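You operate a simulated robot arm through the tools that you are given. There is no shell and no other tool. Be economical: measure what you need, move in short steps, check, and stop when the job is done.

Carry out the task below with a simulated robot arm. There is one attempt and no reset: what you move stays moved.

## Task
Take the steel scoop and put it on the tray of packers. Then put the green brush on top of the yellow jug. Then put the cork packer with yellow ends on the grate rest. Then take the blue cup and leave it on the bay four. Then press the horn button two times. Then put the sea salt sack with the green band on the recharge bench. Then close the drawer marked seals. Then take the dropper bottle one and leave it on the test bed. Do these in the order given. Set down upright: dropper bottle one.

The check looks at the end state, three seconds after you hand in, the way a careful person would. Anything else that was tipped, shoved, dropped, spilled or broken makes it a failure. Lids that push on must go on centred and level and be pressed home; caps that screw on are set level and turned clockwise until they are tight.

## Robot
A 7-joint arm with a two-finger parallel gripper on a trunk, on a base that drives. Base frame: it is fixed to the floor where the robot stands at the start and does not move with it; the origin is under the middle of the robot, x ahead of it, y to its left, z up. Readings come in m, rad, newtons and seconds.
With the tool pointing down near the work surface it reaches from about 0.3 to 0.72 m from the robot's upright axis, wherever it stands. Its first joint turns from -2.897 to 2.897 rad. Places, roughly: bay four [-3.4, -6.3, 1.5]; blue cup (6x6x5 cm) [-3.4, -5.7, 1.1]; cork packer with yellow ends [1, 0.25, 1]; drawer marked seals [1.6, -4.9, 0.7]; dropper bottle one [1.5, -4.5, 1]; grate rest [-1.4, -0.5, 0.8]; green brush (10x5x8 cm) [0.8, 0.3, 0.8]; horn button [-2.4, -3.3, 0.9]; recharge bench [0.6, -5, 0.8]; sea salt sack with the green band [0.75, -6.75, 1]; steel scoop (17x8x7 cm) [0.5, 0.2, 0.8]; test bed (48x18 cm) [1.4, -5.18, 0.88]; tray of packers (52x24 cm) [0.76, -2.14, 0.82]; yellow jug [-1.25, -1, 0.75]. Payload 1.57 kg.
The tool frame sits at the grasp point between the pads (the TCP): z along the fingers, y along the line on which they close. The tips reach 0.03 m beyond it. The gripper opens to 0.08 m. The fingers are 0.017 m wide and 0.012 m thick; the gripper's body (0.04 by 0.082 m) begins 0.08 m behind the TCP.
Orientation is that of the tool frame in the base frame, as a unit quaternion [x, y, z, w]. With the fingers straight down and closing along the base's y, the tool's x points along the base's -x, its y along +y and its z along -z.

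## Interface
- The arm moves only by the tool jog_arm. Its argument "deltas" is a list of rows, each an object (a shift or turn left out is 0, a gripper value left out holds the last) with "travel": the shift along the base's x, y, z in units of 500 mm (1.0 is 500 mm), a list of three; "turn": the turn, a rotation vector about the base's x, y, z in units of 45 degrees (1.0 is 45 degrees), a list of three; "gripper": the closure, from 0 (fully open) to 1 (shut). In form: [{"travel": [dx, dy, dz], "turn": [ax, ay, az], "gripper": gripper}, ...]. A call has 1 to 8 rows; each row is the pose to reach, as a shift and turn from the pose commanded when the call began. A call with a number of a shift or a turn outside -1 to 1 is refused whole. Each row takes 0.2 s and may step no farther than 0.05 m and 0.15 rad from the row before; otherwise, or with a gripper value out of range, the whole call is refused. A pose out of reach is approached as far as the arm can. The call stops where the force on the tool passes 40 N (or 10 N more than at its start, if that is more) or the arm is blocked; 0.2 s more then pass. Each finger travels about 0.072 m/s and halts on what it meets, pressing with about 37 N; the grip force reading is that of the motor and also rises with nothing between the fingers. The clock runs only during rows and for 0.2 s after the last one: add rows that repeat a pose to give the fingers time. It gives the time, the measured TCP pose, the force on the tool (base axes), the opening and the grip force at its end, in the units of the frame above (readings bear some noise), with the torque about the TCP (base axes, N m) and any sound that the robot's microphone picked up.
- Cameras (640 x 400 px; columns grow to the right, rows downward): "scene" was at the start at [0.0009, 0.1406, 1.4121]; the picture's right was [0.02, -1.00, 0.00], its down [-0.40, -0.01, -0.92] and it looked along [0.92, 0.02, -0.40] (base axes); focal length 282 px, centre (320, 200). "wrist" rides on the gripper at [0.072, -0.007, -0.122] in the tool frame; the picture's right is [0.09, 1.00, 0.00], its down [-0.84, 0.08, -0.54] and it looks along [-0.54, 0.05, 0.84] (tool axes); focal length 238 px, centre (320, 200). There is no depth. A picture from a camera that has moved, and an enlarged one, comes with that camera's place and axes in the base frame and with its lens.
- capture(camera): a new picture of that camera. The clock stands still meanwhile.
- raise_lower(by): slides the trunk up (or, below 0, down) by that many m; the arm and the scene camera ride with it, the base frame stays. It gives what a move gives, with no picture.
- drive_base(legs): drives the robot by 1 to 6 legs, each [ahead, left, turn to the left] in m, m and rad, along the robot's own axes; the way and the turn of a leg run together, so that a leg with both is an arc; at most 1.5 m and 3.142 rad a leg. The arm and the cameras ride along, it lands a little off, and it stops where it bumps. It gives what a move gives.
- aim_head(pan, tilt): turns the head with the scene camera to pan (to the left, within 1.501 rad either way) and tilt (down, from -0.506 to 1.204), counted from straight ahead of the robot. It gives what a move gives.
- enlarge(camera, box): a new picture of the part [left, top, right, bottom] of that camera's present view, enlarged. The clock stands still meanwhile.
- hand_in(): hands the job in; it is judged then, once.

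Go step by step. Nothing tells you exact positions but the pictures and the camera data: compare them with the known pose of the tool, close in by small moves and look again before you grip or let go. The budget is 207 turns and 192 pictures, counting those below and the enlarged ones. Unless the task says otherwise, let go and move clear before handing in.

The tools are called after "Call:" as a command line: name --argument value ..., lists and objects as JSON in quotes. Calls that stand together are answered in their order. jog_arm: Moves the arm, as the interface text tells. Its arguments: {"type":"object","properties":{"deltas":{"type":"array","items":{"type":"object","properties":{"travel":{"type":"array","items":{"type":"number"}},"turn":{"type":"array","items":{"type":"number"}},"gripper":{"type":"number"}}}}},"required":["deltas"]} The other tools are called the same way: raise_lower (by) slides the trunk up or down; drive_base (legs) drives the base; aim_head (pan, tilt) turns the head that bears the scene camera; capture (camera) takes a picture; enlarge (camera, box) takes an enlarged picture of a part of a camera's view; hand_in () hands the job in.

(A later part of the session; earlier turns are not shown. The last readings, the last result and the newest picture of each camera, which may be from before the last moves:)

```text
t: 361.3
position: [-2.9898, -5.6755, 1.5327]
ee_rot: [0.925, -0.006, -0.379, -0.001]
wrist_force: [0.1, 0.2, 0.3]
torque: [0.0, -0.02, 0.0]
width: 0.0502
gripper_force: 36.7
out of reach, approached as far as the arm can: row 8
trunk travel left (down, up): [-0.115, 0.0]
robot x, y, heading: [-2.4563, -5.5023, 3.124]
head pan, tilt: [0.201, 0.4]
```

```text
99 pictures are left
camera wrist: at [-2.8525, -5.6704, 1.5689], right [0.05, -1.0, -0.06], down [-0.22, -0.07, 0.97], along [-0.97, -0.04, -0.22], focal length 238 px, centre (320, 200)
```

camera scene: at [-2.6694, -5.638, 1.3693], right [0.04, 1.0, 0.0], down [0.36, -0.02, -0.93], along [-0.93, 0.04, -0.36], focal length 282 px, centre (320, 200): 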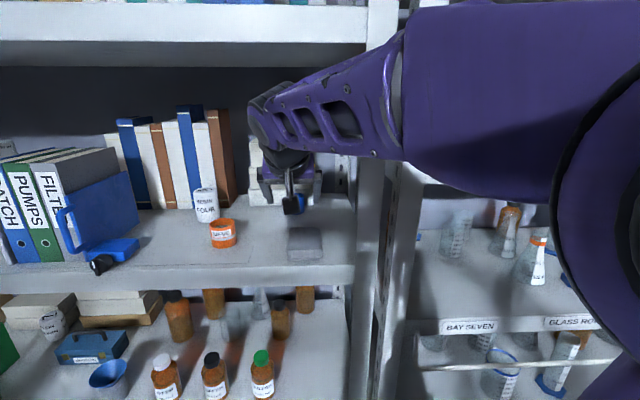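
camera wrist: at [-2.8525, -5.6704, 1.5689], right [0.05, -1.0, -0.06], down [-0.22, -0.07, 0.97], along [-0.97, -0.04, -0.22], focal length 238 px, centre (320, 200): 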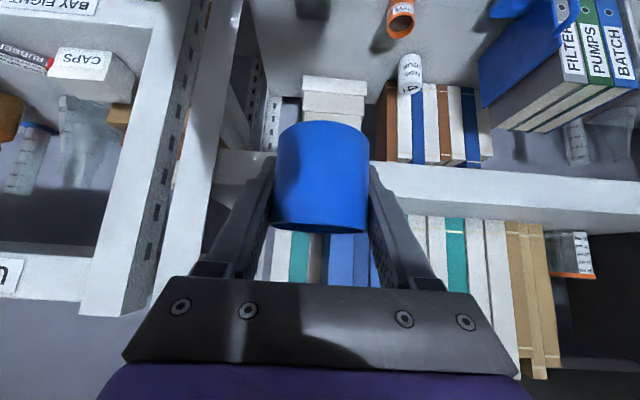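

The hand tops out at z≈1.533 here. I'll zoom in to judge the shelf surface against the cup base.

Call:
enlarge --camera "wrist" --box '[360, 140, 600, 300]'

Call:
capture --camera "scene"

```text
2.50 times, centred on (480, 220) of wrist
camera zoom: at [-2.8525, -5.6704, 1.5689], right [0.05, -1.0, -0.06], down [-0.22, -0.07, 0.97], along [-0.97, -0.04, -0.22], focal length 596 px, centre (-80, 150)
```

zoom: 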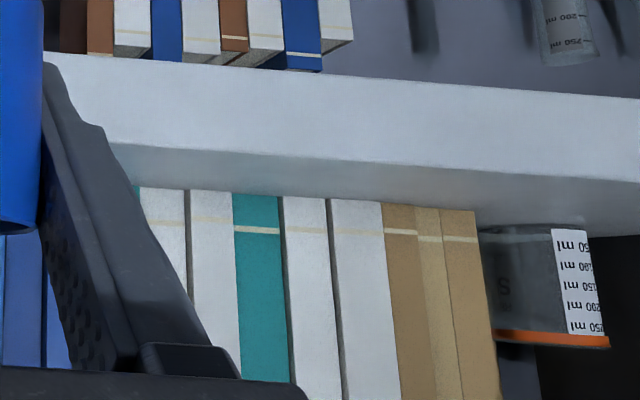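

```text
97 pictures are left
camera scene: at [-2.4648, -5.6622, 1.4781], right [-0.18, 0.98, 0.0], down [0.38, 0.07, -0.92], along [-0.91, -0.17, -0.39], focal length 282 px, centre (320, 200)
```

scene: 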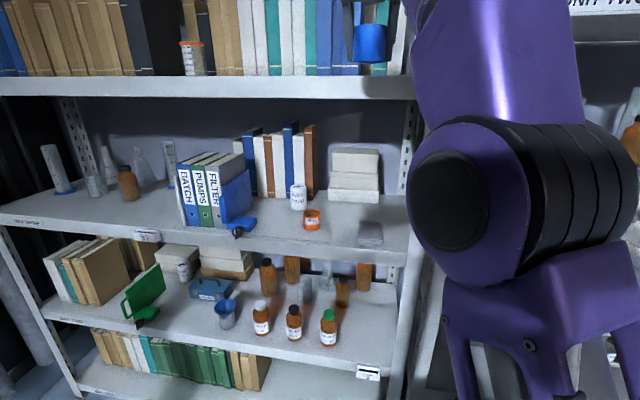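

By triangulation the bay-four surface is z≈1.49, with the ledge from about x -3.14 to -3.265. I'll see if extending slightly gives a bit more height.

Call:
jog_arm --deltas '[{"travel": [-0.06, 0, 0.02]}, {"travel": [-0.1, 0, 0.04]}, {"travel": [-0.1, 0, 0.06]}]'

```text
t: 362.1
position: [-2.9964, -5.6768, 1.5296]
ee_rot: [0.925, -0.007, -0.379, -0.001]
wrist_force: [-0.4, 0.4, -0.3]
torque: [-0.01, -0.04, 0.01]
width: 0.05
gripper_force: 36.6
out of reach, approached as far as the arm can: row 1, 2, 3
trunk travel left (down, up): [-0.115, 0.0]
robot x, y, heading: [-2.4575, -5.5019, 3.123]
head pan, tilt: [0.201, 0.4]
```

Farther out is lower, so closer in should be higher. I'll pull back toward the robot and raise.

Call:
jog_arm --deltas '[{"travel": [0.05, 0.06, 0.02]}, {"travel": [0.1, 0.12, 0.05]}, {"travel": [0.15, 0.18, 0.08]}, {"travel": [0.15, 0.24, 0.11]}, {"travel": [0.15, 0.3, 0.13]}]'

```text
t: 363.3
position: [-2.9226, -5.5274, 1.5932]
ee_rot: [0.926, -0.006, -0.378, -0.001]
wrist_force: [-0.6, 0.1, -1.3]
torque: [0.0, 0.01, 0.0]
width: 0.0503
gripper_force: 37.9
trunk travel left (down, up): [-0.115, 0.0]
robot x, y, heading: [-2.4605, -5.504, 3.121]
head pan, tilt: [0.201, 0.4]
```

I have z≈1.593 with the hand straight ahead. I'll strafe south 0.2 m and drive forward so the cup comes over the ledge.

Call:
drive_base --legs '[[0, 0.2, 0.02], [0.2, 0, 0]]'

Call:
aim_head --pan 0.2 --tilt 0.1

Call:
capture --camera "scene"

Call:
capture --camera "wrist"

```text
t: 367.1
position: [-3.1244, -5.7337, 1.5945]
ee_rot: [0.925, 0.001, -0.379, 0.002]
wrist_force: [0.3, -0.3, -0.3]
torque: [0.04, 0.0, -0.01]
width: 0.0501
gripper_force: 37.1
trunk travel left (down, up): [-0.115, 0.0]
robot x, y, heading: [-2.6617, -5.7003, 3.139]
head pan, tilt: [0.201, 0.4]
```

```text
t: 367.9
position: [-3.1228, -5.7327, 1.5936]
ee_rot: [0.925, 0.001, -0.379, 0.002]
wrist_force: [0.6, -0.4, 0.0]
torque: [0.03, -0.04, -0.01]
width: 0.0501
gripper_force: 36.5
trunk travel left (down, up): [-0.115, 0.0]
robot x, y, heading: [-2.6623, -5.7007, 3.142]
head pan, tilt: [0.201, 0.099]
```

```text
96 pictures are left
camera scene: at [-2.6644, -5.8612, 1.5059], right [-0.2, 0.98, 0.0], down [0.1, 0.02, -0.99], along [-0.98, -0.19, -0.1], focal length 282 px, centre (320, 200)
```

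scene: 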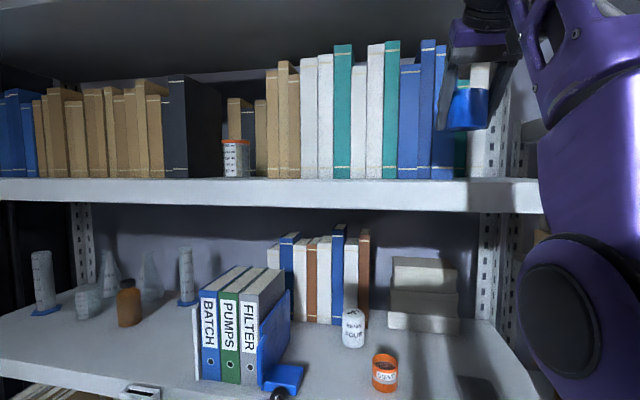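

```text
95 pictures are left
camera wrist: at [-2.9844, -5.7263, 1.6298], right [0.07, -1.0, -0.06], down [-0.21, -0.07, 0.97], along [-0.97, -0.05, -0.22], focal length 238 px, centre (320, 200)
```

wrist: 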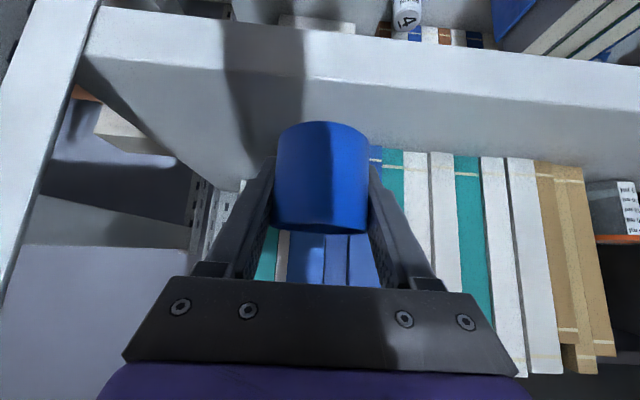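

Bay four's ledge is clearly free from x -3.148 to -3.267 at z≈1.49. I'll creep forward 4 cm, move the cup over x≈-3.205 and lower.

Call:
drive_base --legs '[[0.04, 0, 0]]'

Call:
jog_arm --deltas '[{"travel": [-0.04, 0, -0.03]}, {"travel": [-0.07, 0, -0.06]}, {"travel": [-0.075, 0, -0.09]}]'

Call:
capture --camera "wrist"

Call:
enlarge --camera "scene" --box '[400, 50, 560, 220]'

```text
t: 368.7
position: [-3.1624, -5.7331, 1.5945]
ee_rot: [0.925, 0.001, -0.379, 0.002]
wrist_force: [-0.4, 0.8, -0.1]
torque: [-0.06, 0.02, 0.0]
width: 0.0499
gripper_force: 37.3
trunk travel left (down, up): [-0.115, 0.0]
robot x, y, heading: [-2.7001, -5.7003, 3.137]
head pan, tilt: [0.201, 0.099]
```

```text
t: 369.5
position: [-3.2121, -5.7351, 1.5677]
ee_rot: [0.925, 0.001, -0.379, 0.002]
wrist_force: [-0.3, -0.8, 0.1]
torque: [0.03, 0.01, 0.0]
width: 0.0501
gripper_force: 36.6
out of reach, approached as far as the arm can: row 1, 2, 3
trunk travel left (down, up): [-0.115, 0.0]
robot x, y, heading: [-2.7008, -5.7037, 3.143]
head pan, tilt: [0.201, 0.099]
```

```text
94 pictures are left
camera wrist: at [-3.0738, -5.7281, 1.6043], right [0.07, -1.0, -0.06], down [-0.22, -0.07, 0.97], along [-0.97, -0.05, -0.22], focal length 238 px, centre (320, 200)
```

wrist: 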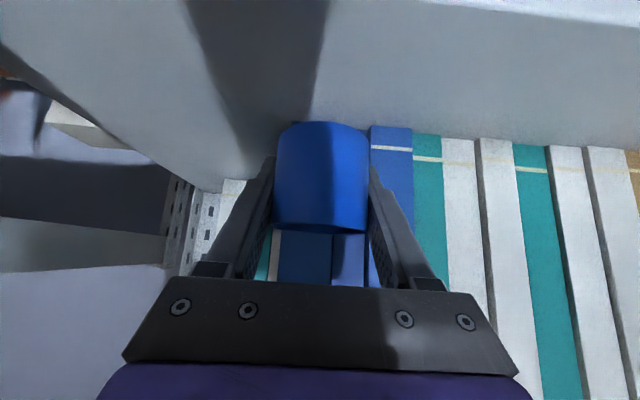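

```text
2.35 times, centred on (480, 135) of scene
camera zoom: at [-2.7052, -5.861, 1.5059], right [-0.2, 0.98, 0.0], down [0.1, 0.02, -0.99], along [-0.98, -0.19, -0.1], focal length 662 px, centre (-56, 353)
```

zoom: 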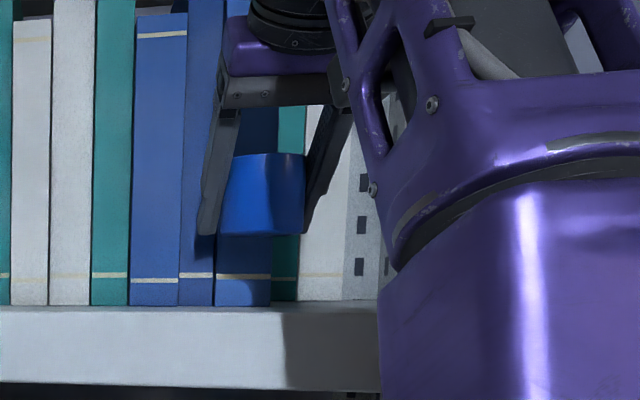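

The cup is over the ledge, about 2 cm in front of the books. I'll shift back 1 cm and lower to contact.

Call:
jog_arm --deltas '[{"travel": [0.01, 0, -0.02]}, {"travel": [0.02, 0, -0.04]}, {"travel": [0.02, 0, -0.055]}, {"travel": [0.02, 0, -0.064]}]'

Call:
enlarge --camera "scene" --box '[400, 50, 560, 220]'

```text
t: 370.5
position: [-3.2137, -5.7354, 1.5657]
ee_rot: [0.925, 0.0, -0.38, 0.001]
wrist_force: [0.4, -0.3, -0.7]
torque: [0.0, -0.04, -0.01]
width: 0.0501
gripper_force: 37.0
out of reach, approached as far as the arm can: row 1, 2, 3, 4
trunk travel left (down, up): [-0.115, 0.0]
robot x, y, heading: [-2.7029, -5.6996, 3.138]
head pan, tilt: [0.201, 0.099]
```

```text
2.35 times, centred on (480, 135) of scene
camera zoom: at [-2.7052, -5.861, 1.5059], right [-0.2, 0.98, 0.0], down [0.1, 0.02, -0.99], along [-0.98, -0.19, -0.1], focal length 662 px, centre (-56, 353)
```

zoom: 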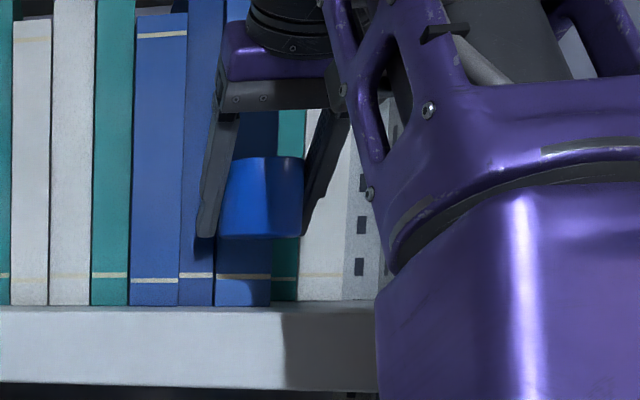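

The arm is at a joint limit here, so I'll lower the cup with the trunk instead.

Call:
raise_lower --by -0.028

Call:
enlarge --camera "scene" --box '[400, 50, 560, 220]'

Call:
capture --camera "wrist"

```text
t: 371.3
position: [-3.2149, -5.7347, 1.5389]
ee_rot: [0.925, 0.001, -0.38, 0.001]
wrist_force: [0.7, 0.2, 0.0]
torque: [-0.01, -0.02, 0.01]
width: 0.05
gripper_force: 37.2
trunk travel left (down, up): [-0.087, 0.028]
robot x, y, heading: [-2.7048, -5.7034, 3.139]
head pan, tilt: [0.201, 0.099]
```

```text
2.35 times, centred on (480, 135) of scene
camera zoom: at [-2.7051, -5.861, 1.478], right [-0.2, 0.98, 0.0], down [0.1, 0.02, -1.0], along [-0.98, -0.19, -0.1], focal length 662 px, centre (-56, 353)
```

zoom: 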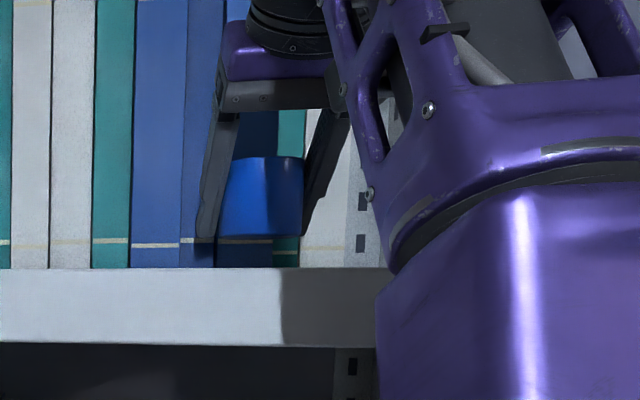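

```text
90 pictures are left
camera wrist: at [-3.0766, -5.7281, 1.5748], right [0.07, -1.0, -0.06], down [-0.22, -0.07, 0.97], along [-0.97, -0.05, -0.22], focal length 238 px, centre (320, 200)
```

wrist: 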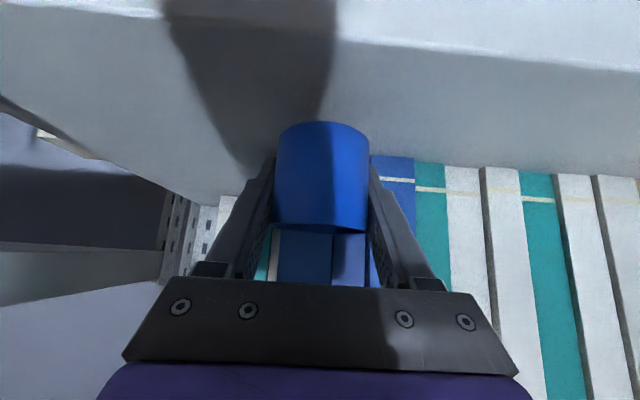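

Call:
raise_lower --by -0.01

Call:
raise_lower --by -0.004

Call:
enlarge --camera "scene" --box '[400, 50, 560, 220]'

```text
t: 371.8
position: [-3.215, -5.7338, 1.528]
ee_rot: [0.925, 0.001, -0.379, 0.002]
wrist_force: [0.7, -0.8, 0.3]
torque: [0.01, 0.01, 0.01]
width: 0.05
gripper_force: 37.1
trunk travel left (down, up): [-0.077, 0.038]
robot x, y, heading: [-2.7019, -5.6997, 3.141]
head pan, tilt: [0.201, 0.099]
```

```text
t: 372.4
position: [-3.2143, -5.7344, 1.5245]
ee_rot: [0.926, 0.001, -0.378, 0.002]
wrist_force: [0.3, 0.2, -0.4]
torque: [0.02, 0.0, -0.02]
width: 0.0502
gripper_force: 37.3
trunk travel left (down, up): [-0.073, 0.042]
robot x, y, heading: [-2.7038, -5.703, 3.137]
head pan, tilt: [0.201, 0.099]
```

```text
2.35 times, centred on (480, 135) of scene
camera zoom: at [-2.7051, -5.861, 1.4639], right [-0.2, 0.98, 0.0], down [0.1, 0.02, -1.0], along [-0.98, -0.19, -0.1], focal length 662 px, centre (-56, 353)
```

zoom: 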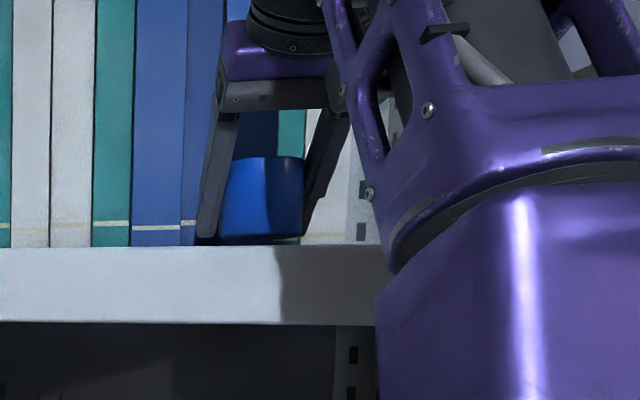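

Call:
raise_lower --by -0.005

Call:
raise_lower --by -0.003

```text
t: 372.9
position: [-3.2142, -5.7357, 1.5205]
ee_rot: [0.926, 0.0, -0.379, 0.001]
wrist_force: [-0.2, 1.0, -0.6]
torque: [0.01, -0.01, 0.0]
width: 0.0498
gripper_force: 37.0
trunk travel left (down, up): [-0.068, 0.047]
robot x, y, heading: [-2.7034, -5.7019, 3.14]
head pan, tilt: [0.201, 0.099]
```

```text
t: 373.4
position: [-3.2145, -5.7337, 1.5172]
ee_rot: [0.925, 0.001, -0.38, 0.001]
wrist_force: [-1.8, -0.3, 3.6]
torque: [0.13, 0.09, 0.03]
width: 0.05
gripper_force: 37.2
trunk travel left (down, up): [-0.065, 0.05]
robot x, y, heading: [-2.7038, -5.7011, 3.135]
head pan, tilt: [0.201, 0.099]
```

Contact is beginning (3.6 N). I'll go 2 mm more, then open.

Call:
raise_lower --by -0.002

Call:
jog_arm --deltas '[{"gripper": 0.35}, {"gripper": 0.25}, {"gripper": 0.15}, {"gripper": 0}, {"gripper": 0}]'

Call:
capture --camera "wrist"

```text
t: 373.9
position: [-3.2138, -5.7345, 1.5179]
ee_rot: [0.924, 0.001, -0.383, 0.001]
wrist_force: [-9.3, -0.2, 24.0]
torque: [0.69, 0.6, 0.23]
width: 0.05
gripper_force: 36.7
trunk travel left (down, up): [-0.063, 0.052]
robot x, y, heading: [-2.7037, -5.6989, 3.145]
head pan, tilt: [0.201, 0.099]
```

```text
t: 375.1
position: [-3.2132, -5.739, 1.5168]
ee_rot: [0.923, 0.005, -0.385, 0.004]
wrist_force: [1.6, -3.6, 6.5]
torque: [0.21, 0.09, 0.07]
width: 0.0769
gripper_force: 0.2
trunk travel left (down, up): [-0.063, 0.052]
robot x, y, heading: [-2.702, -5.7021, 3.138]
head pan, tilt: [0.201, 0.099]
stopped in row 5: the force on the tool passed its limit at 40 N (the readings are from after the stop); the commanded pose is now the measured one
```

```text
88 pictures are left
camera wrist: at [-3.0754, -5.7306, 1.5516], right [0.08, -1.0, -0.06], down [-0.2, -0.08, 0.98], along [-0.98, -0.06, -0.21], focal length 238 px, centre (320, 200)
```

wrist: 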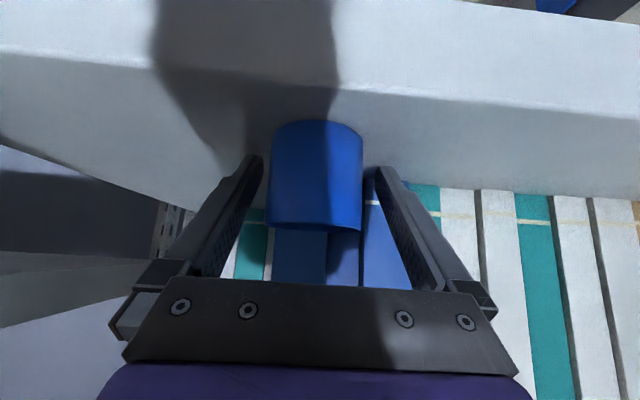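

The cup is standing free on bay four. I'll raise slightly and back straight out.

Call:
raise_lower --by 0.012

Call:
drive_base --legs '[[-0.2, 0, 0]]'

Call:
capture --camera "wrist"

Call:
capture --camera "scene"

```text
t: 375.7
position: [-3.2159, -5.739, 1.5276]
ee_rot: [0.924, 0.003, -0.382, 0.004]
wrist_force: [-0.2, -0.1, 0.3]
torque: [0.03, -0.01, 0.02]
width: 0.0797
gripper_force: 0.0
trunk travel left (down, up): [-0.075, 0.04]
robot x, y, heading: [-2.7027, -5.7049, 3.135]
head pan, tilt: [0.201, 0.099]
```

```text
t: 377.3
position: [-3.0194, -5.7395, 1.5299]
ee_rot: [0.924, 0.005, -0.382, 0.005]
wrist_force: [-0.9, 1.0, -0.8]
torque: [0.02, -0.02, 0.0]
width: 0.08
gripper_force: 0.2
trunk travel left (down, up): [-0.075, 0.04]
robot x, y, heading: [-2.5054, -5.701, -3.139]
head pan, tilt: [0.201, 0.099]
```

```text
87 pictures are left
camera wrist: at [-2.8818, -5.7314, 1.5634], right [0.08, -1.0, -0.06], down [-0.21, -0.08, 0.98], along [-0.98, -0.06, -0.21], focal length 238 px, centre (320, 200)
```

wrist: 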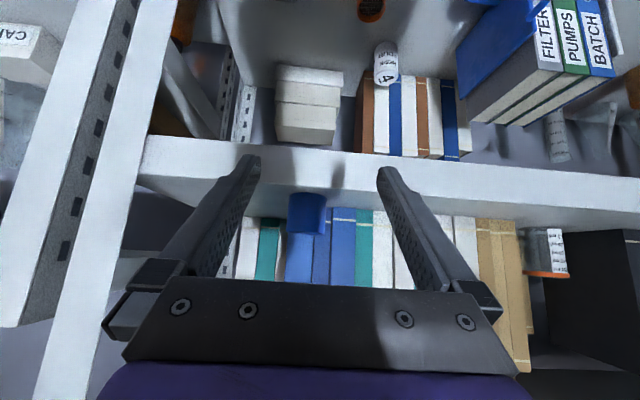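

```text
86 pictures are left
camera scene: at [-2.5096, -5.8615, 1.4659], right [-0.2, 0.98, 0.0], down [0.1, 0.02, -1.0], along [-0.97, -0.2, -0.1], focal length 282 px, centre (320, 200)
```

scene: 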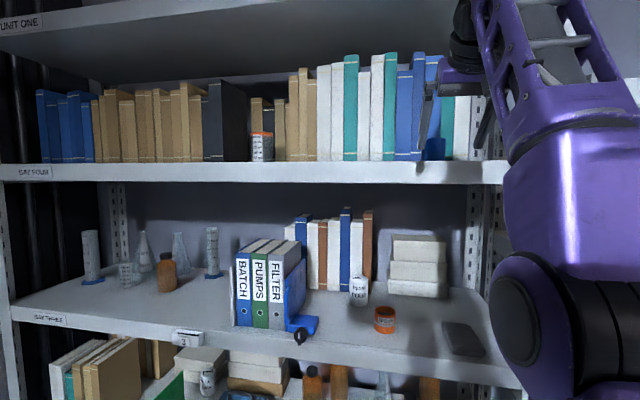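

The blue cup stands upright on BAY FOUR. Next is the horn button: I'll retract the arm, lower it, and drive north to face the panel.

Call:
jog_arm --deltas '[{"travel": [0.05, 0, 0]}, {"travel": [0.12, 0, -0.03]}, {"travel": [0.16, 0, -0.1]}, {"travel": [0.18, 0, -0.18]}, {"travel": [0.18, 0, -0.26]}, {"travel": [0.18, 0, -0.34]}, {"travel": [0.18, 0, -0.42]}]'

Call:
drive_base --legs '[[0, -1.5, 0], [0, 0, -1.57]]'

Call:
aim_head --pan 0.0 --tilt 0.4

Call:
capture --camera "scene"

```text
t: 378.9
position: [-3.033, -5.767, 1.5189]
ee_rot: [0.924, 0.005, -0.383, 0.004]
wrist_force: [0.6, -0.3, 0.4]
torque: [-0.01, -0.03, 0.01]
width: 0.0799
gripper_force: 0.0
out of reach, approached as far as the arm can: row 1, 2, 3, 4, 5, 6, 7
trunk travel left (down, up): [-0.075, 0.04]
robot x, y, heading: [-2.5068, -5.7032, -3.143]
head pan, tilt: [0.201, 0.099]
```

```text
t: 397.6
position: [-2.5223, -3.6518, 1.5182]
ee_rot: [-0.644, 0.663, 0.268, 0.272]
wrist_force: [-0.8, -0.3, -0.7]
torque: [0.0, 0.0, -0.03]
width: 0.08
gripper_force: 0.1
trunk travel left (down, up): [-0.075, 0.04]
robot x, y, heading: [-2.4786, -4.1814, 1.53]
head pan, tilt: [0.201, 0.099]
```

```text
t: 398.4
position: [-2.5231, -3.6519, 1.5186]
ee_rot: [-0.644, 0.663, 0.268, 0.272]
wrist_force: [-0.5, 1.3, 0.0]
torque: [0.04, 0.02, -0.01]
width: 0.08
gripper_force: 0.0
trunk travel left (down, up): [-0.075, 0.04]
robot x, y, heading: [-2.4807, -4.1791, 1.528]
head pan, tilt: [0.0, 0.4]
```

```text
85 pictures are left
camera scene: at [-2.6215, -4.1724, 1.4381], right [1.0, -0.04, 0.0], down [-0.02, -0.39, -0.92], along [0.04, 0.92, -0.39], focal length 282 px, centre (320, 200)
```

scene: 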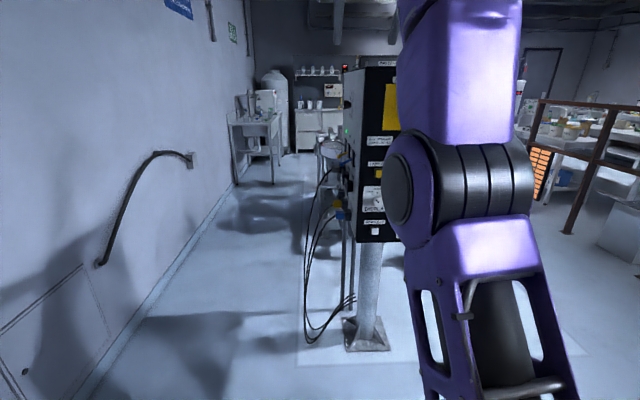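

The panel's south side has small controls, and the predicted horn position matches the white button low on it. I'll zoom in.

Call:
enlarge --camera "scene" --box '[330, 120, 410, 250]'

Call:
jog_arm --deltas '[{"travel": [0, -0.05, -0.02]}, {"travel": [0, -0.1, -0.05]}, {"travel": [0, -0.15, -0.1]}, {"travel": [0, -0.15, -0.18]}, {"travel": [0, -0.15, -0.26]}, {"travel": [0, -0.15, -0.34]}, {"travel": [0, -0.15, -0.42]}]'

```text
3.08 times, centred on (370, 185) of scene
camera zoom: at [-2.6215, -4.1724, 1.4381], right [1.0, -0.04, 0.0], down [-0.02, -0.39, -0.92], along [0.04, 0.92, -0.39], focal length 866 px, centre (166, 246)
```

zoom: 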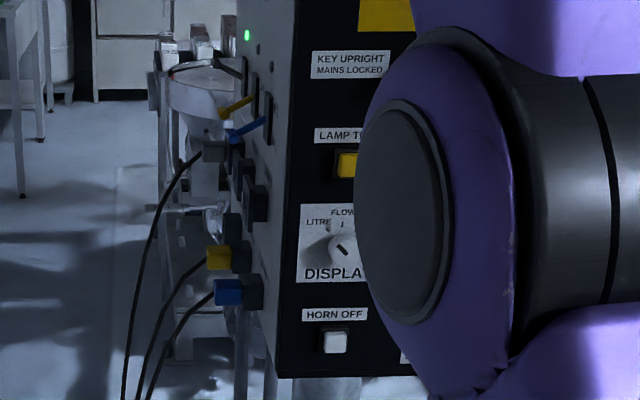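

```text
t: 400.0
position: [-2.5269, -3.6301, 1.5053]
ee_rot: [-0.644, 0.663, 0.267, 0.272]
wrist_force: [0.9, 0.3, -0.4]
torque: [0.01, 0.0, 0.0]
width: 0.0799
gripper_force: 0.1
out of reach, approached as far as the arm can: row 1, 2, 3, 4, 5, 6, 7
trunk travel left (down, up): [-0.075, 0.04]
robot x, y, heading: [-2.4818, -4.18, 1.53]
head pan, tilt: [0.0, 0.4]
```

The label reads HORN OFF, and the arm seems stuck on a joint limit in this pitch. I'll return the tool to pointing down to free it.

Call:
jog_arm --deltas '[{"turn": [-0.16, 0, 0]}, {"turn": [-0.32, 0, 0]}, {"turn": [-0.48, 0, 0]}, {"turn": [-0.64, 0, 0]}, {"turn": [-0.8, 0, 0]}, {"turn": [-0.96, 0, 0]}]'

Call:
capture --camera "scene"

```text
t: 401.4
position: [-2.5007, -3.705, 1.3881]
ee_rot: [-0.699, 0.709, 0.069, 0.068]
wrist_force: [-0.9, -0.3, -0.2]
torque: [0.07, -0.06, -0.01]
width: 0.0803
gripper_force: 0.0
out of reach, approached as far as the arm can: row 1, 2, 3, 4, 5, 6
trunk travel left (down, up): [-0.075, 0.04]
robot x, y, heading: [-2.4786, -4.179, 1.53]
head pan, tilt: [0.0, 0.4]
```

```text
83 pictures are left
camera scene: at [-2.6216, -4.1748, 1.438], right [1.0, -0.04, 0.0], down [-0.02, -0.39, -0.92], along [0.04, 0.92, -0.39], focal length 282 px, centre (320, 200)
```

scene: 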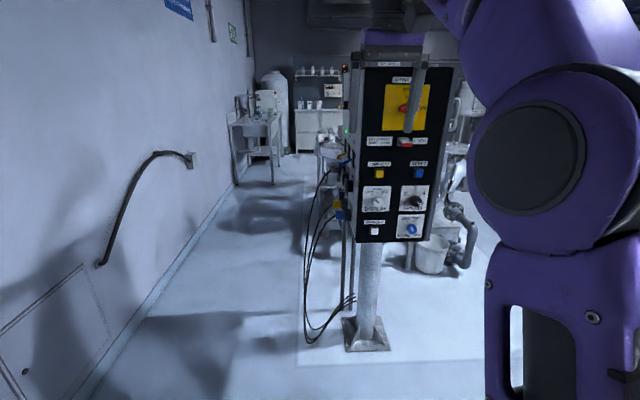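

Call:
enlarge --camera "scene" --box '[330, 60, 470, 250]'

Call:
jog_arm --deltas '[{"travel": [0, 0, 0]}, {"travel": [0, 0, 0]}, {"travel": [0, 0, -0.05]}, {"travel": [0, 0, -0.1]}]'

```text
2.11 times, centred on (400, 155) of scene
camera zoom: at [-2.6216, -4.1748, 1.438], right [1.0, -0.04, 0.0], down [-0.02, -0.39, -0.92], along [0.04, 0.92, -0.39], focal length 593 px, centre (152, 295)
```

zoom: 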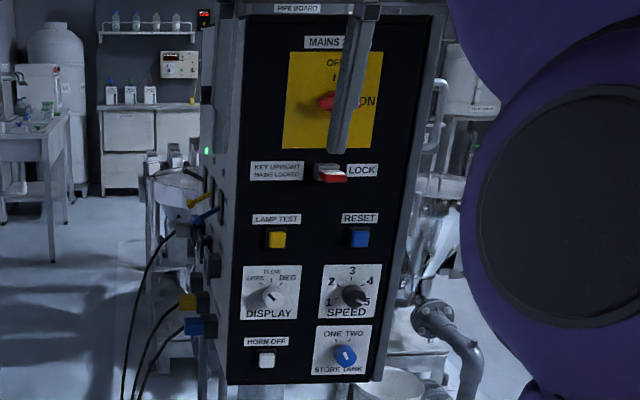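

```text
t: 402.4
position: [-2.4951, -3.7036, 1.3393]
ee_rot: [-0.699, 0.709, 0.068, 0.068]
wrist_force: [-0.8, 0.1, -0.1]
torque: [0.01, 0.01, 0.0]
width: 0.0801
gripper_force: 0.0
trunk travel left (down, up): [-0.075, 0.04]
robot x, y, heading: [-2.4759, -4.1791, 1.534]
head pan, tilt: [0.0, 0.4]
```

The HORN OFF button is the only horn control, at about x -2.39, z 0.945, on a vertical panel facing south. I'll lower the hand, pitch it 45° forward with the fingers closed, and drive nearer.

Call:
jog_arm --deltas '[{"travel": [0, 0, -0.08], "gripper": 1}, {"travel": [0, 0, -0.16]}, {"travel": [0, 0, -0.24]}, {"travel": [0, 0, -0.32]}, {"travel": [0, 0, -0.4]}, {"travel": [0, 0, -0.46]}]'

Call:
jog_arm --deltas '[{"turn": [0.15, 0, 0]}, {"turn": [0.3, 0, 0]}, {"turn": [0.45, 0, 0]}, {"turn": [0.6, 0, 0]}, {"turn": [0.756, 0, 0]}]'

Call:
drive_base --legs '[[0, -0.08, 0.035], [0.15, 0, 0]]'

Call:
capture --camera "wrist"

Call:
capture --camera "scene"

```text
t: 403.8
position: [-2.4968, -3.7051, 1.1057]
ee_rot: [-0.699, 0.708, 0.068, 0.068]
wrist_force: [0.8, 0.2, -0.1]
torque: [-0.01, 0.0, 0.03]
width: 0.0
gripper_force: 21.1
trunk travel left (down, up): [-0.075, 0.04]
robot x, y, heading: [-2.4793, -4.1796, 1.529]
head pan, tilt: [0.0, 0.4]
```

```text
t: 405.0
position: [-2.4948, -3.7022, 1.0839]
ee_rot: [-0.655, 0.665, 0.258, 0.252]
wrist_force: [-0.9, 0.3, 0.3]
torque: [-0.02, -0.01, -0.01]
width: 0.0
gripper_force: 21.1
trunk travel left (down, up): [-0.075, 0.04]
robot x, y, heading: [-2.4813, -4.1795, 1.531]
head pan, tilt: [0.0, 0.4]
```

```text
t: 407.4
position: [-2.4309, -3.5605, 1.0919]
ee_rot: [0.664, -0.651, -0.267, -0.253]
wrist_force: [-0.6, -0.3, -0.8]
torque: [0.02, 0.0, 0.04]
width: 0.0
gripper_force: 21.5
trunk travel left (down, up): [-0.075, 0.04]
robot x, y, heading: [-2.4005, -4.0335, 1.566]
head pan, tilt: [0.0, 0.4]
```

```text
81 pictures are left
camera wrist: at [-2.4201, -3.696, 1.1316], right [-0.99, -0.09, -0.05], down [-0.07, 0.24, 0.97], along [-0.08, 0.97, -0.24], focal length 238 px, centre (320, 200)
```

wrist: 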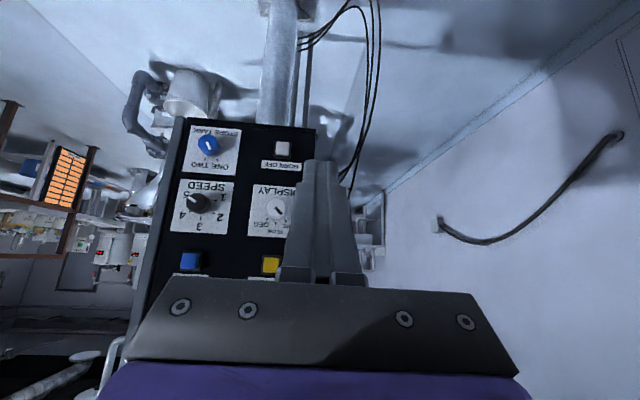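

```text
80 pictures are left
camera scene: at [-2.5075, -4.0391, 1.4465], right [0.93, -0.37, 0.0], down [-0.11, -0.28, -0.95], along [0.36, 0.88, -0.3], focal length 282 px, centre (320, 200)
```

scene: 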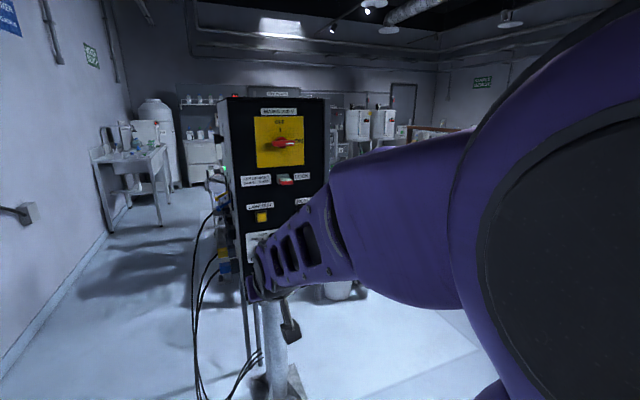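

The horn button triangulates to (-2.3745, -3.239, 0.914). I'll drive 12 cm closer and bring the closed fingertips to about 3.5 cm in front of it.

Call:
drive_base --legs '[[0.12, 0, 0]]'

Call:
jog_arm --deltas '[{"travel": [0.03, 0, -0.06]}, {"travel": [0.06, 0.02, -0.14]}, {"travel": [0.09, 0.06, -0.2]}, {"travel": [0.115, 0.12, -0.26]}, {"travel": [0.115, 0.19, -0.312]}, {"travel": [0.115, 0.25, -0.312]}]'

Call:
capture --camera "wrist"

Call:
capture --camera "scene"

```text
t: 408.6
position: [-2.4323, -3.4381, 1.088]
ee_rot: [0.666, -0.652, -0.264, -0.25]
wrist_force: [-0.9, 0.3, -0.4]
torque: [0.0, 0.04, 0.0]
width: 0.0
gripper_force: 21.6
trunk travel left (down, up): [-0.075, 0.04]
robot x, y, heading: [-2.3982, -3.9137, 1.562]
head pan, tilt: [0.0, 0.4]
```

```text
t: 410.1
position: [-2.3749, -3.3102, 0.9316]
ee_rot: [0.667, -0.65, -0.265, -0.249]
wrist_force: [0.7, 0.3, -1.1]
torque: [0.01, 0.03, -0.01]
width: 0.0003
gripper_force: 21.1
out of reach, approached as far as the arm can: row 2
trunk travel left (down, up): [-0.075, 0.04]
robot x, y, heading: [-2.4004, -3.9167, 1.563]
head pan, tilt: [0.0, 0.4]
```

```text
79 pictures are left
camera wrist: at [-2.3622, -3.4457, 0.9725], right [-0.99, -0.1, -0.05], down [-0.07, 0.25, 0.97], along [-0.08, 0.96, -0.25], focal length 238 px, centre (320, 200)
```

wrist: 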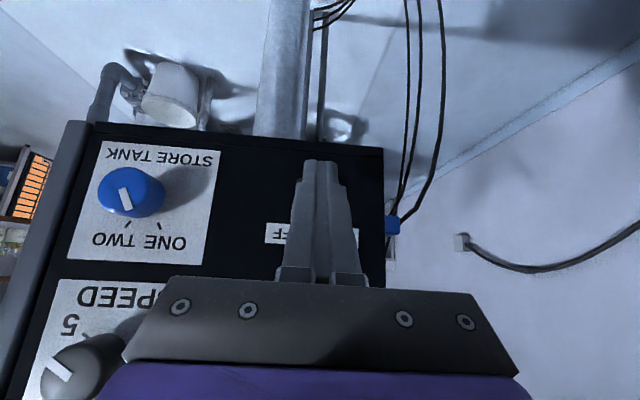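

```text
78 pictures are left
camera scene: at [-2.5409, -3.9122, 1.438], right [1.0, 0.0, 0.0], down [0.0, -0.39, -0.92], along [0.0, 0.92, -0.39], focal length 282 px, centre (320, 200)
```

scene: 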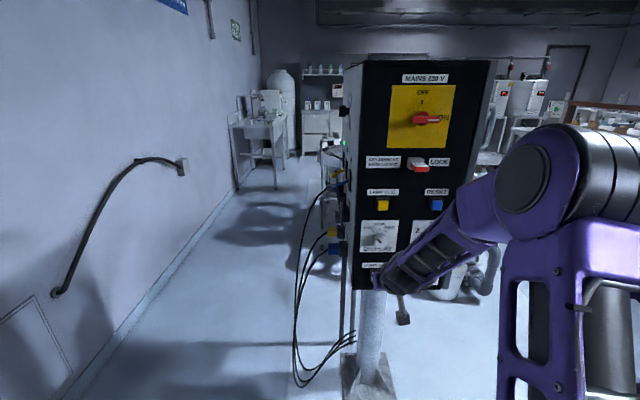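

The fingertips are lined up in front of the button, about 5 cm off. I'll advance and press gently.

Call:
jog_arm --deltas '[{"travel": [0.002, 0.04, 0.008]}, {"travel": [0.002, 0.08, 0.008]}, {"travel": [0.002, 0.09, 0.008]}]'

Call:
jog_arm --deltas '[{"travel": [0, 0.006, 0]}, {"travel": [0, 0.012, 0]}, {"travel": [0, 0.018, 0]}]'

```text
t: 410.9
position: [-2.3737, -3.2725, 0.9335]
ee_rot: [0.667, -0.652, -0.263, -0.246]
wrist_force: [2.2, -37.7, 3.4]
torque: [-0.54, -0.19, -0.04]
width: 0.0001
gripper_force: 20.6
trunk travel left (down, up): [-0.075, 0.04]
robot x, y, heading: [-2.3984, -3.9117, 1.564]
head pan, tilt: [0.0, 0.4]
heard: click
```

```text
t: 411.4
position: [-2.3734, -3.276, 0.9304]
ee_rot: [0.668, -0.654, -0.258, -0.241]
wrist_force: [11.1, -121.7, 64.4]
torque: [-3.14, -0.52, -0.38]
width: 0.0
gripper_force: 21.7
trunk travel left (down, up): [-0.075, 0.04]
robot x, y, heading: [-2.4026, -3.9147, 1.569]
head pan, tilt: [0.0, 0.4]
stopped in row 2: the force on the tool passed its limit at 49 N (the readings are from after the stop); the commanded pose is now the measured one
```

One click was heard, and the second push only held it down. I'll back off fully, then press once more to the same depth.

Call:
jog_arm --deltas '[{"travel": [0, -0.04, 0.004]}, {"travel": [0, -0.08, 0.006]}, {"travel": [0, -0.08, 0.006]}]'

Call:
capture --camera "wrist"

```text
t: 412.1
position: [-2.3741, -3.31, 0.9363]
ee_rot: [0.667, -0.653, -0.261, -0.246]
wrist_force: [-0.3, 0.7, -0.3]
torque: [-0.04, 0.01, -0.03]
width: 0.0
gripper_force: 21.3
trunk travel left (down, up): [-0.075, 0.04]
robot x, y, heading: [-2.4005, -3.9156, 1.569]
head pan, tilt: [0.0, 0.4]
```

```text
77 pictures are left
camera wrist: at [-2.3614, -3.4443, 0.9768], right [-0.99, -0.1, -0.05], down [-0.07, 0.26, 0.96], along [-0.08, 0.96, -0.26], focal length 238 px, centre (320, 200)
```

wrist: 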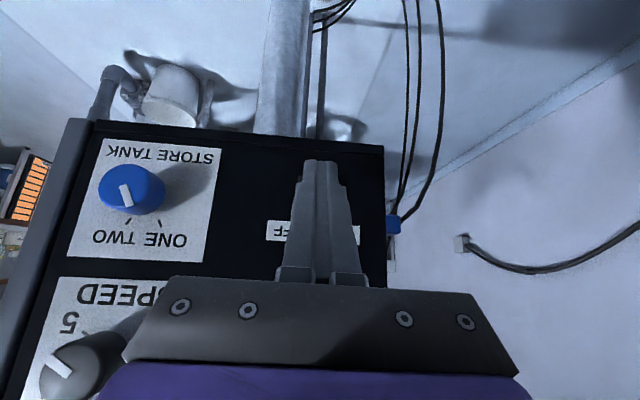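

Call:
jog_arm --deltas '[{"travel": [0, 0.04, -0.002]}, {"travel": [0, 0.06, -0.004]}, {"travel": [0, 0.07, -0.004]}, {"travel": [0, 0.076, -0.004]}]'

```text
t: 413.1
position: [-2.3739, -3.274, 0.932]
ee_rot: [0.669, -0.653, -0.261, -0.242]
wrist_force: [-3.6, -30.7, 5.5]
torque: [-0.39, 0.01, 0.11]
width: 0.0
gripper_force: 21.2
trunk travel left (down, up): [-0.075, 0.04]
robot x, y, heading: [-2.4015, -3.9169, 1.568]
head pan, tilt: [0.0, 0.4]
heard: click
```

Two clicks were heard, so the horn button has been pressed twice. Now I'll retract, point the tool down and drive toward the salt sacks in the south.

Call:
jog_arm --deltas '[{"travel": [0, -0.08, 0]}, {"travel": [0, -0.16, 0.02], "turn": [-0.15, 0, 0]}, {"travel": [0, -0.24, 0.06], "turn": [-0.3, 0, 0]}, {"travel": [0, -0.32, 0.12], "turn": [-0.45, 0, 0]}, {"travel": [0, -0.38, 0.18], "turn": [-0.6, 0, 0]}, {"travel": [0, -0.4, 0.26], "turn": [-0.75, 0, 0]}, {"travel": [0, -0.4, 0.33], "turn": [-0.94, 0, 0]}]'

Call:
drive_base --legs '[[-0.05, 0, -1.57], [1.5, 0, 0], [0.7, 0, 0], [0, 0, -1.57], [1.0, 0, 0]]'

Call:
aim_head --pan 0.3 --tilt 0.3

Call:
capture --camera "scene"

```text
t: 414.8
position: [-2.3763, -3.4712, 1.0966]
ee_rot: [0.711, -0.703, -0.007, 0.013]
wrist_force: [0.2, -0.1, 0.4]
torque: [0.02, 0.02, 0.01]
width: 0.0
gripper_force: 21.5
trunk travel left (down, up): [-0.075, 0.04]
robot x, y, heading: [-2.3972, -3.9138, 1.563]
head pan, tilt: [0.0, 0.4]
```

```text
t: 438.2
position: [-0.2913, -5.4042, 1.0968]
ee_rot: [0.699, 0.715, 0.013, 0.007]
wrist_force: [-0.3, -0.5, 0.0]
torque: [0.0, -0.01, 0.04]
width: 0.0
gripper_force: 20.7
trunk travel left (down, up): [-0.075, 0.04]
robot x, y, heading: [-0.2708, -4.9623, -1.563]
head pan, tilt: [0.0, 0.4]
```

```text
t: 439.0
position: [-0.2907, -5.4031, 1.0972]
ee_rot: [0.698, 0.716, 0.013, 0.008]
wrist_force: [0.1, 0.5, 1.1]
torque: [0.01, 0.0, -0.02]
width: 0.0003
gripper_force: 21.3
trunk travel left (down, up): [-0.075, 0.04]
robot x, y, heading: [-0.2719, -4.9618, -1.567]
head pan, tilt: [0.3, 0.3]
```

```text
76 pictures are left
camera scene: at [-0.1065, -4.9623, 1.4472], right [-0.95, -0.3, 0.0], down [-0.09, 0.28, -0.96], along [0.29, -0.91, -0.3], focal length 282 px, centre (320, 200)
```

scene: 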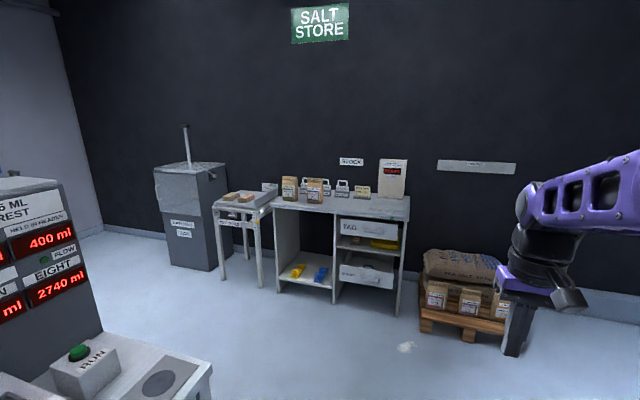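

Call:
enlarge --camera "scene" --box '[200, 150, 430, 300]'

Call:
aim_head --pan 1.2 --tilt 0.6

Call:
capture --camera "scene"

```text
2.67 times, centred on (315, 225) of scene
camera zoom: at [-0.1065, -4.9623, 1.4472], right [-0.95, -0.3, 0.0], down [-0.09, 0.28, -0.96], along [0.29, -0.91, -0.3], focal length 751 px, centre (333, 133)
```

zoom: 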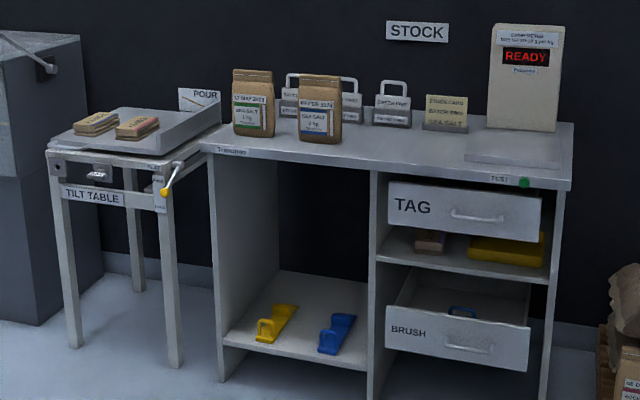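

```text
t: 440.2
position: [-0.2918, -5.4048, 1.0967]
ee_rot: [0.699, 0.715, 0.012, 0.008]
wrist_force: [-0.7, -0.5, 0.3]
torque: [-0.01, -0.02, 0.01]
width: 0.0001
gripper_force: 21.0
trunk travel left (down, up): [-0.075, 0.04]
robot x, y, heading: [-0.2691, -4.9618, -1.566]
head pan, tilt: [1.201, 0.6]
```

```text
74 pictures are left
camera scene: at [-0.052, -4.9047, 1.4198], right [-0.36, -0.93, 0.0], down [-0.53, 0.2, -0.83], along [0.77, -0.29, -0.56], focal length 282 px, centre (320, 200)
```

scene: 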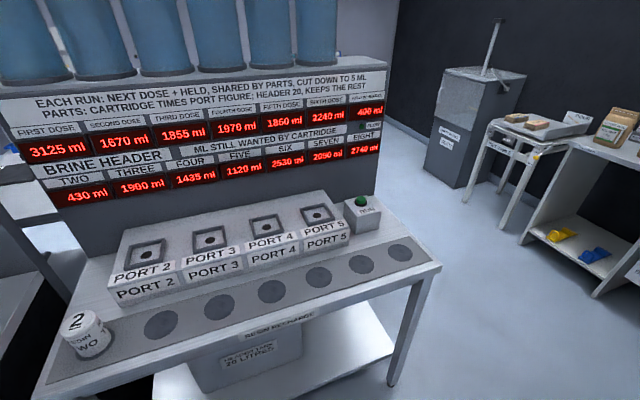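

The left sack on the STOCK table, with the green band, is the target, and the recharge bench is beside me here with a free front strip. I'll raise the hand and drive over to face the sack.

Call:
jog_arm --deltas '[{"travel": [0, 0, 0.08], "gripper": 0}, {"travel": [0, 0, 0.16]}, {"travel": [0, 0, 0.22]}]'

Call:
drive_base --legs '[[1.1, 0, 0], [0, 0.93, 0]]'

Call:
aim_head --pan 0.2 --tilt 0.6

Call:
capture --camera "scene"

Call:
capture --camera "wrist"

```text
t: 441.0
position: [-0.2904, -5.4052, 1.2082]
ee_rot: [0.699, 0.715, 0.013, 0.008]
wrist_force: [0.7, 0.0, -0.6]
torque: [-0.03, 0.0, 0.01]
width: 0.0798
gripper_force: 0.1
trunk travel left (down, up): [-0.075, 0.04]
robot x, y, heading: [-0.2746, -4.9615, -1.566]
head pan, tilt: [1.201, 0.6]
```

```text
t: 455.4
position: [0.6411, -6.501, 1.206]
ee_rot: [0.69, 0.724, 0.013, 0.008]
wrist_force: [0.2, -0.5, -0.4]
torque: [0.02, -0.01, -0.03]
width: 0.08
gripper_force: 0.1
trunk travel left (down, up): [-0.075, 0.04]
robot x, y, heading: [0.6488, -6.0602, -1.539]
head pan, tilt: [1.201, 0.6]
```

```text
t: 456.7
position: [0.6413, -6.5019, 1.2057]
ee_rot: [0.69, 0.723, 0.014, 0.007]
wrist_force: [0.2, 0.1, -0.2]
torque: [0.0, 0.0, 0.01]
width: 0.0798
gripper_force: 0.0
trunk travel left (down, up): [-0.075, 0.04]
robot x, y, heading: [0.6502, -6.0583, -1.533]
head pan, tilt: [0.201, 0.6]
```

```text
73 pictures are left
camera scene: at [0.8307, -6.0403, 1.4198], right [-0.85, -0.53, 0.0], down [-0.3, 0.48, -0.83], along [0.44, -0.7, -0.56], focal length 282 px, centre (320, 200)
```

scene: 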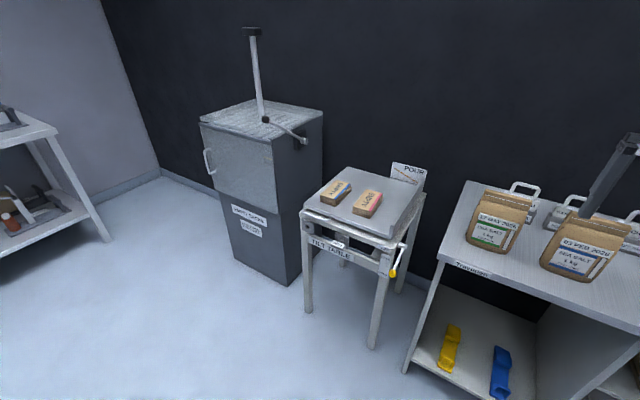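

```text
72 pictures are left
camera wrist: at [0.6282, -6.4321, 1.3271], right [0.99, 0.14, 0.03], down [0.1, -0.84, 0.54], along [0.1, -0.53, -0.84], focal length 238 px, centre (320, 200)
```

wrist: 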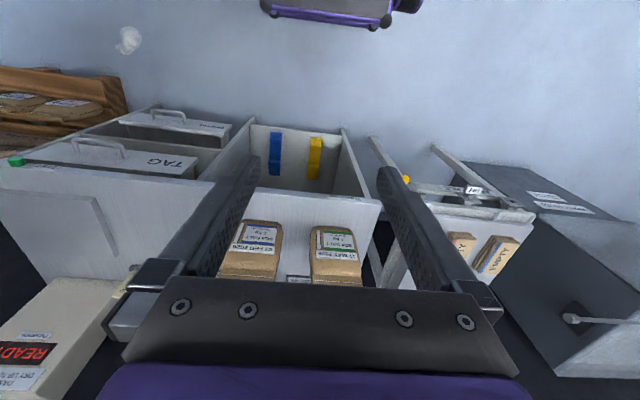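

The green-band sack's label is at about (0.738, -6.823, 0.89). I'll square up, move closer and turn the tool 90° to close front-to-back.

Call:
drive_base --legs '[[0, 0.08, -0.035], [0.16, 0, 0]]'

Call:
jog_arm --deltas '[{"travel": [0, -0.06, 0.02], "turn": [0, 0, -0.166]}, {"travel": [0, -0.12, 0.03], "turn": [0, 0, -0.333]}, {"travel": [0, -0.18, 0.03], "turn": [0, 0, -0.5]}, {"travel": [0, -0.24, 0.03], "turn": [0, 0, -0.666]}, {"travel": [0, -0.28, 0.03], "turn": [0, 0, -0.833]}, {"travel": [0, -0.3, 0.03], "turn": [0, 0, -1]}]'

Call:
jog_arm --deltas '[{"turn": [0, 0, -0.166]}, {"turn": [0, 0, -0.333]}, {"turn": [0, 0, -0.5]}, {"turn": [0, 0, -0.666]}, {"turn": [0, 0, -0.833]}, {"turn": [0, 0, -1]}]'

Call:
capture --camera "wrist"

Call:
capture --camera "scene"

```text
t: 459.1
position: [0.704, -6.656, 1.2049]
ee_rot: [0.702, 0.712, 0.013, 0.007]
wrist_force: [-0.2, -0.5, 0.8]
torque: [0.0, 0.04, -0.03]
width: 0.0801
gripper_force: 0.1
trunk travel left (down, up): [-0.075, 0.04]
robot x, y, heading: [0.7299, -6.2116, -1.574]
head pan, tilt: [0.201, 0.6]
```

```text
t: 460.5
position: [0.7059, -6.8067, 1.219]
ee_rot: [0.922, 0.387, 0.01, 0.011]
wrist_force: [-0.5, -0.8, -0.6]
torque: [0.0, -0.01, 0.02]
width: 0.0801
gripper_force: 0.0
trunk travel left (down, up): [-0.075, 0.04]
robot x, y, heading: [0.7321, -6.2106, -1.574]
head pan, tilt: [0.201, 0.6]
```

```text
t: 461.9
position: [0.7041, -6.8068, 1.2193]
ee_rot: [1.0, 0.005, 0.004, 0.015]
wrist_force: [0.8, 0.6, -0.6]
torque: [0.0, 0.01, 0.01]
width: 0.0799
gripper_force: 0.2
trunk travel left (down, up): [-0.075, 0.04]
robot x, y, heading: [0.7241, -6.2138, -1.573]
head pan, tilt: [0.201, 0.6]
```

```text
71 pictures are left
camera wrist: at [0.7767, -6.7958, 1.3419], right [0.1, -0.99, 0.03], down [-0.84, -0.07, 0.54], along [-0.53, -0.08, -0.84], focal length 238 px, centre (320, 200)
```

wrist: 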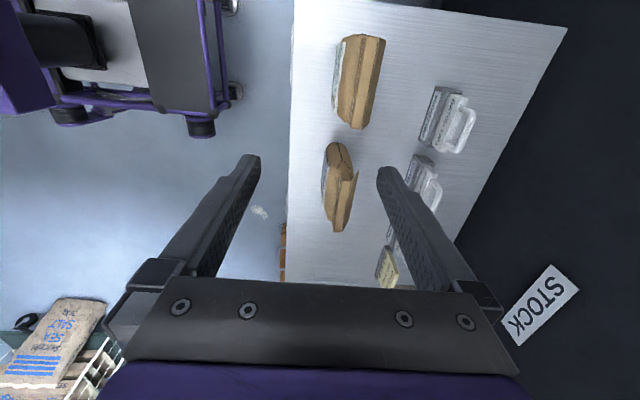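

```text
70 pictures are left
camera scene: at [0.8834, -6.212, 1.4198], right [-0.98, -0.2, 0.0], down [-0.11, 0.55, -0.83], along [0.16, -0.81, -0.56], focal length 282 px, centre (320, 200)
```

scene: 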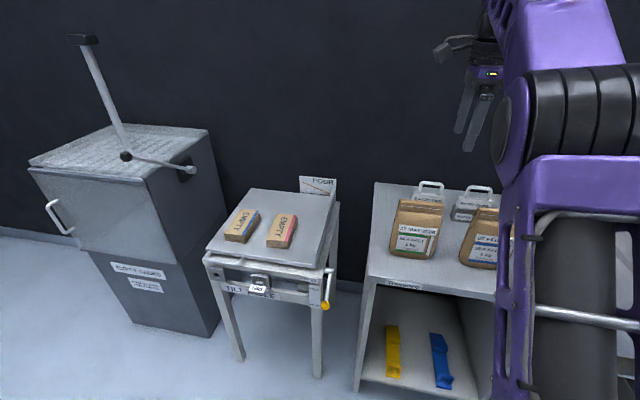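

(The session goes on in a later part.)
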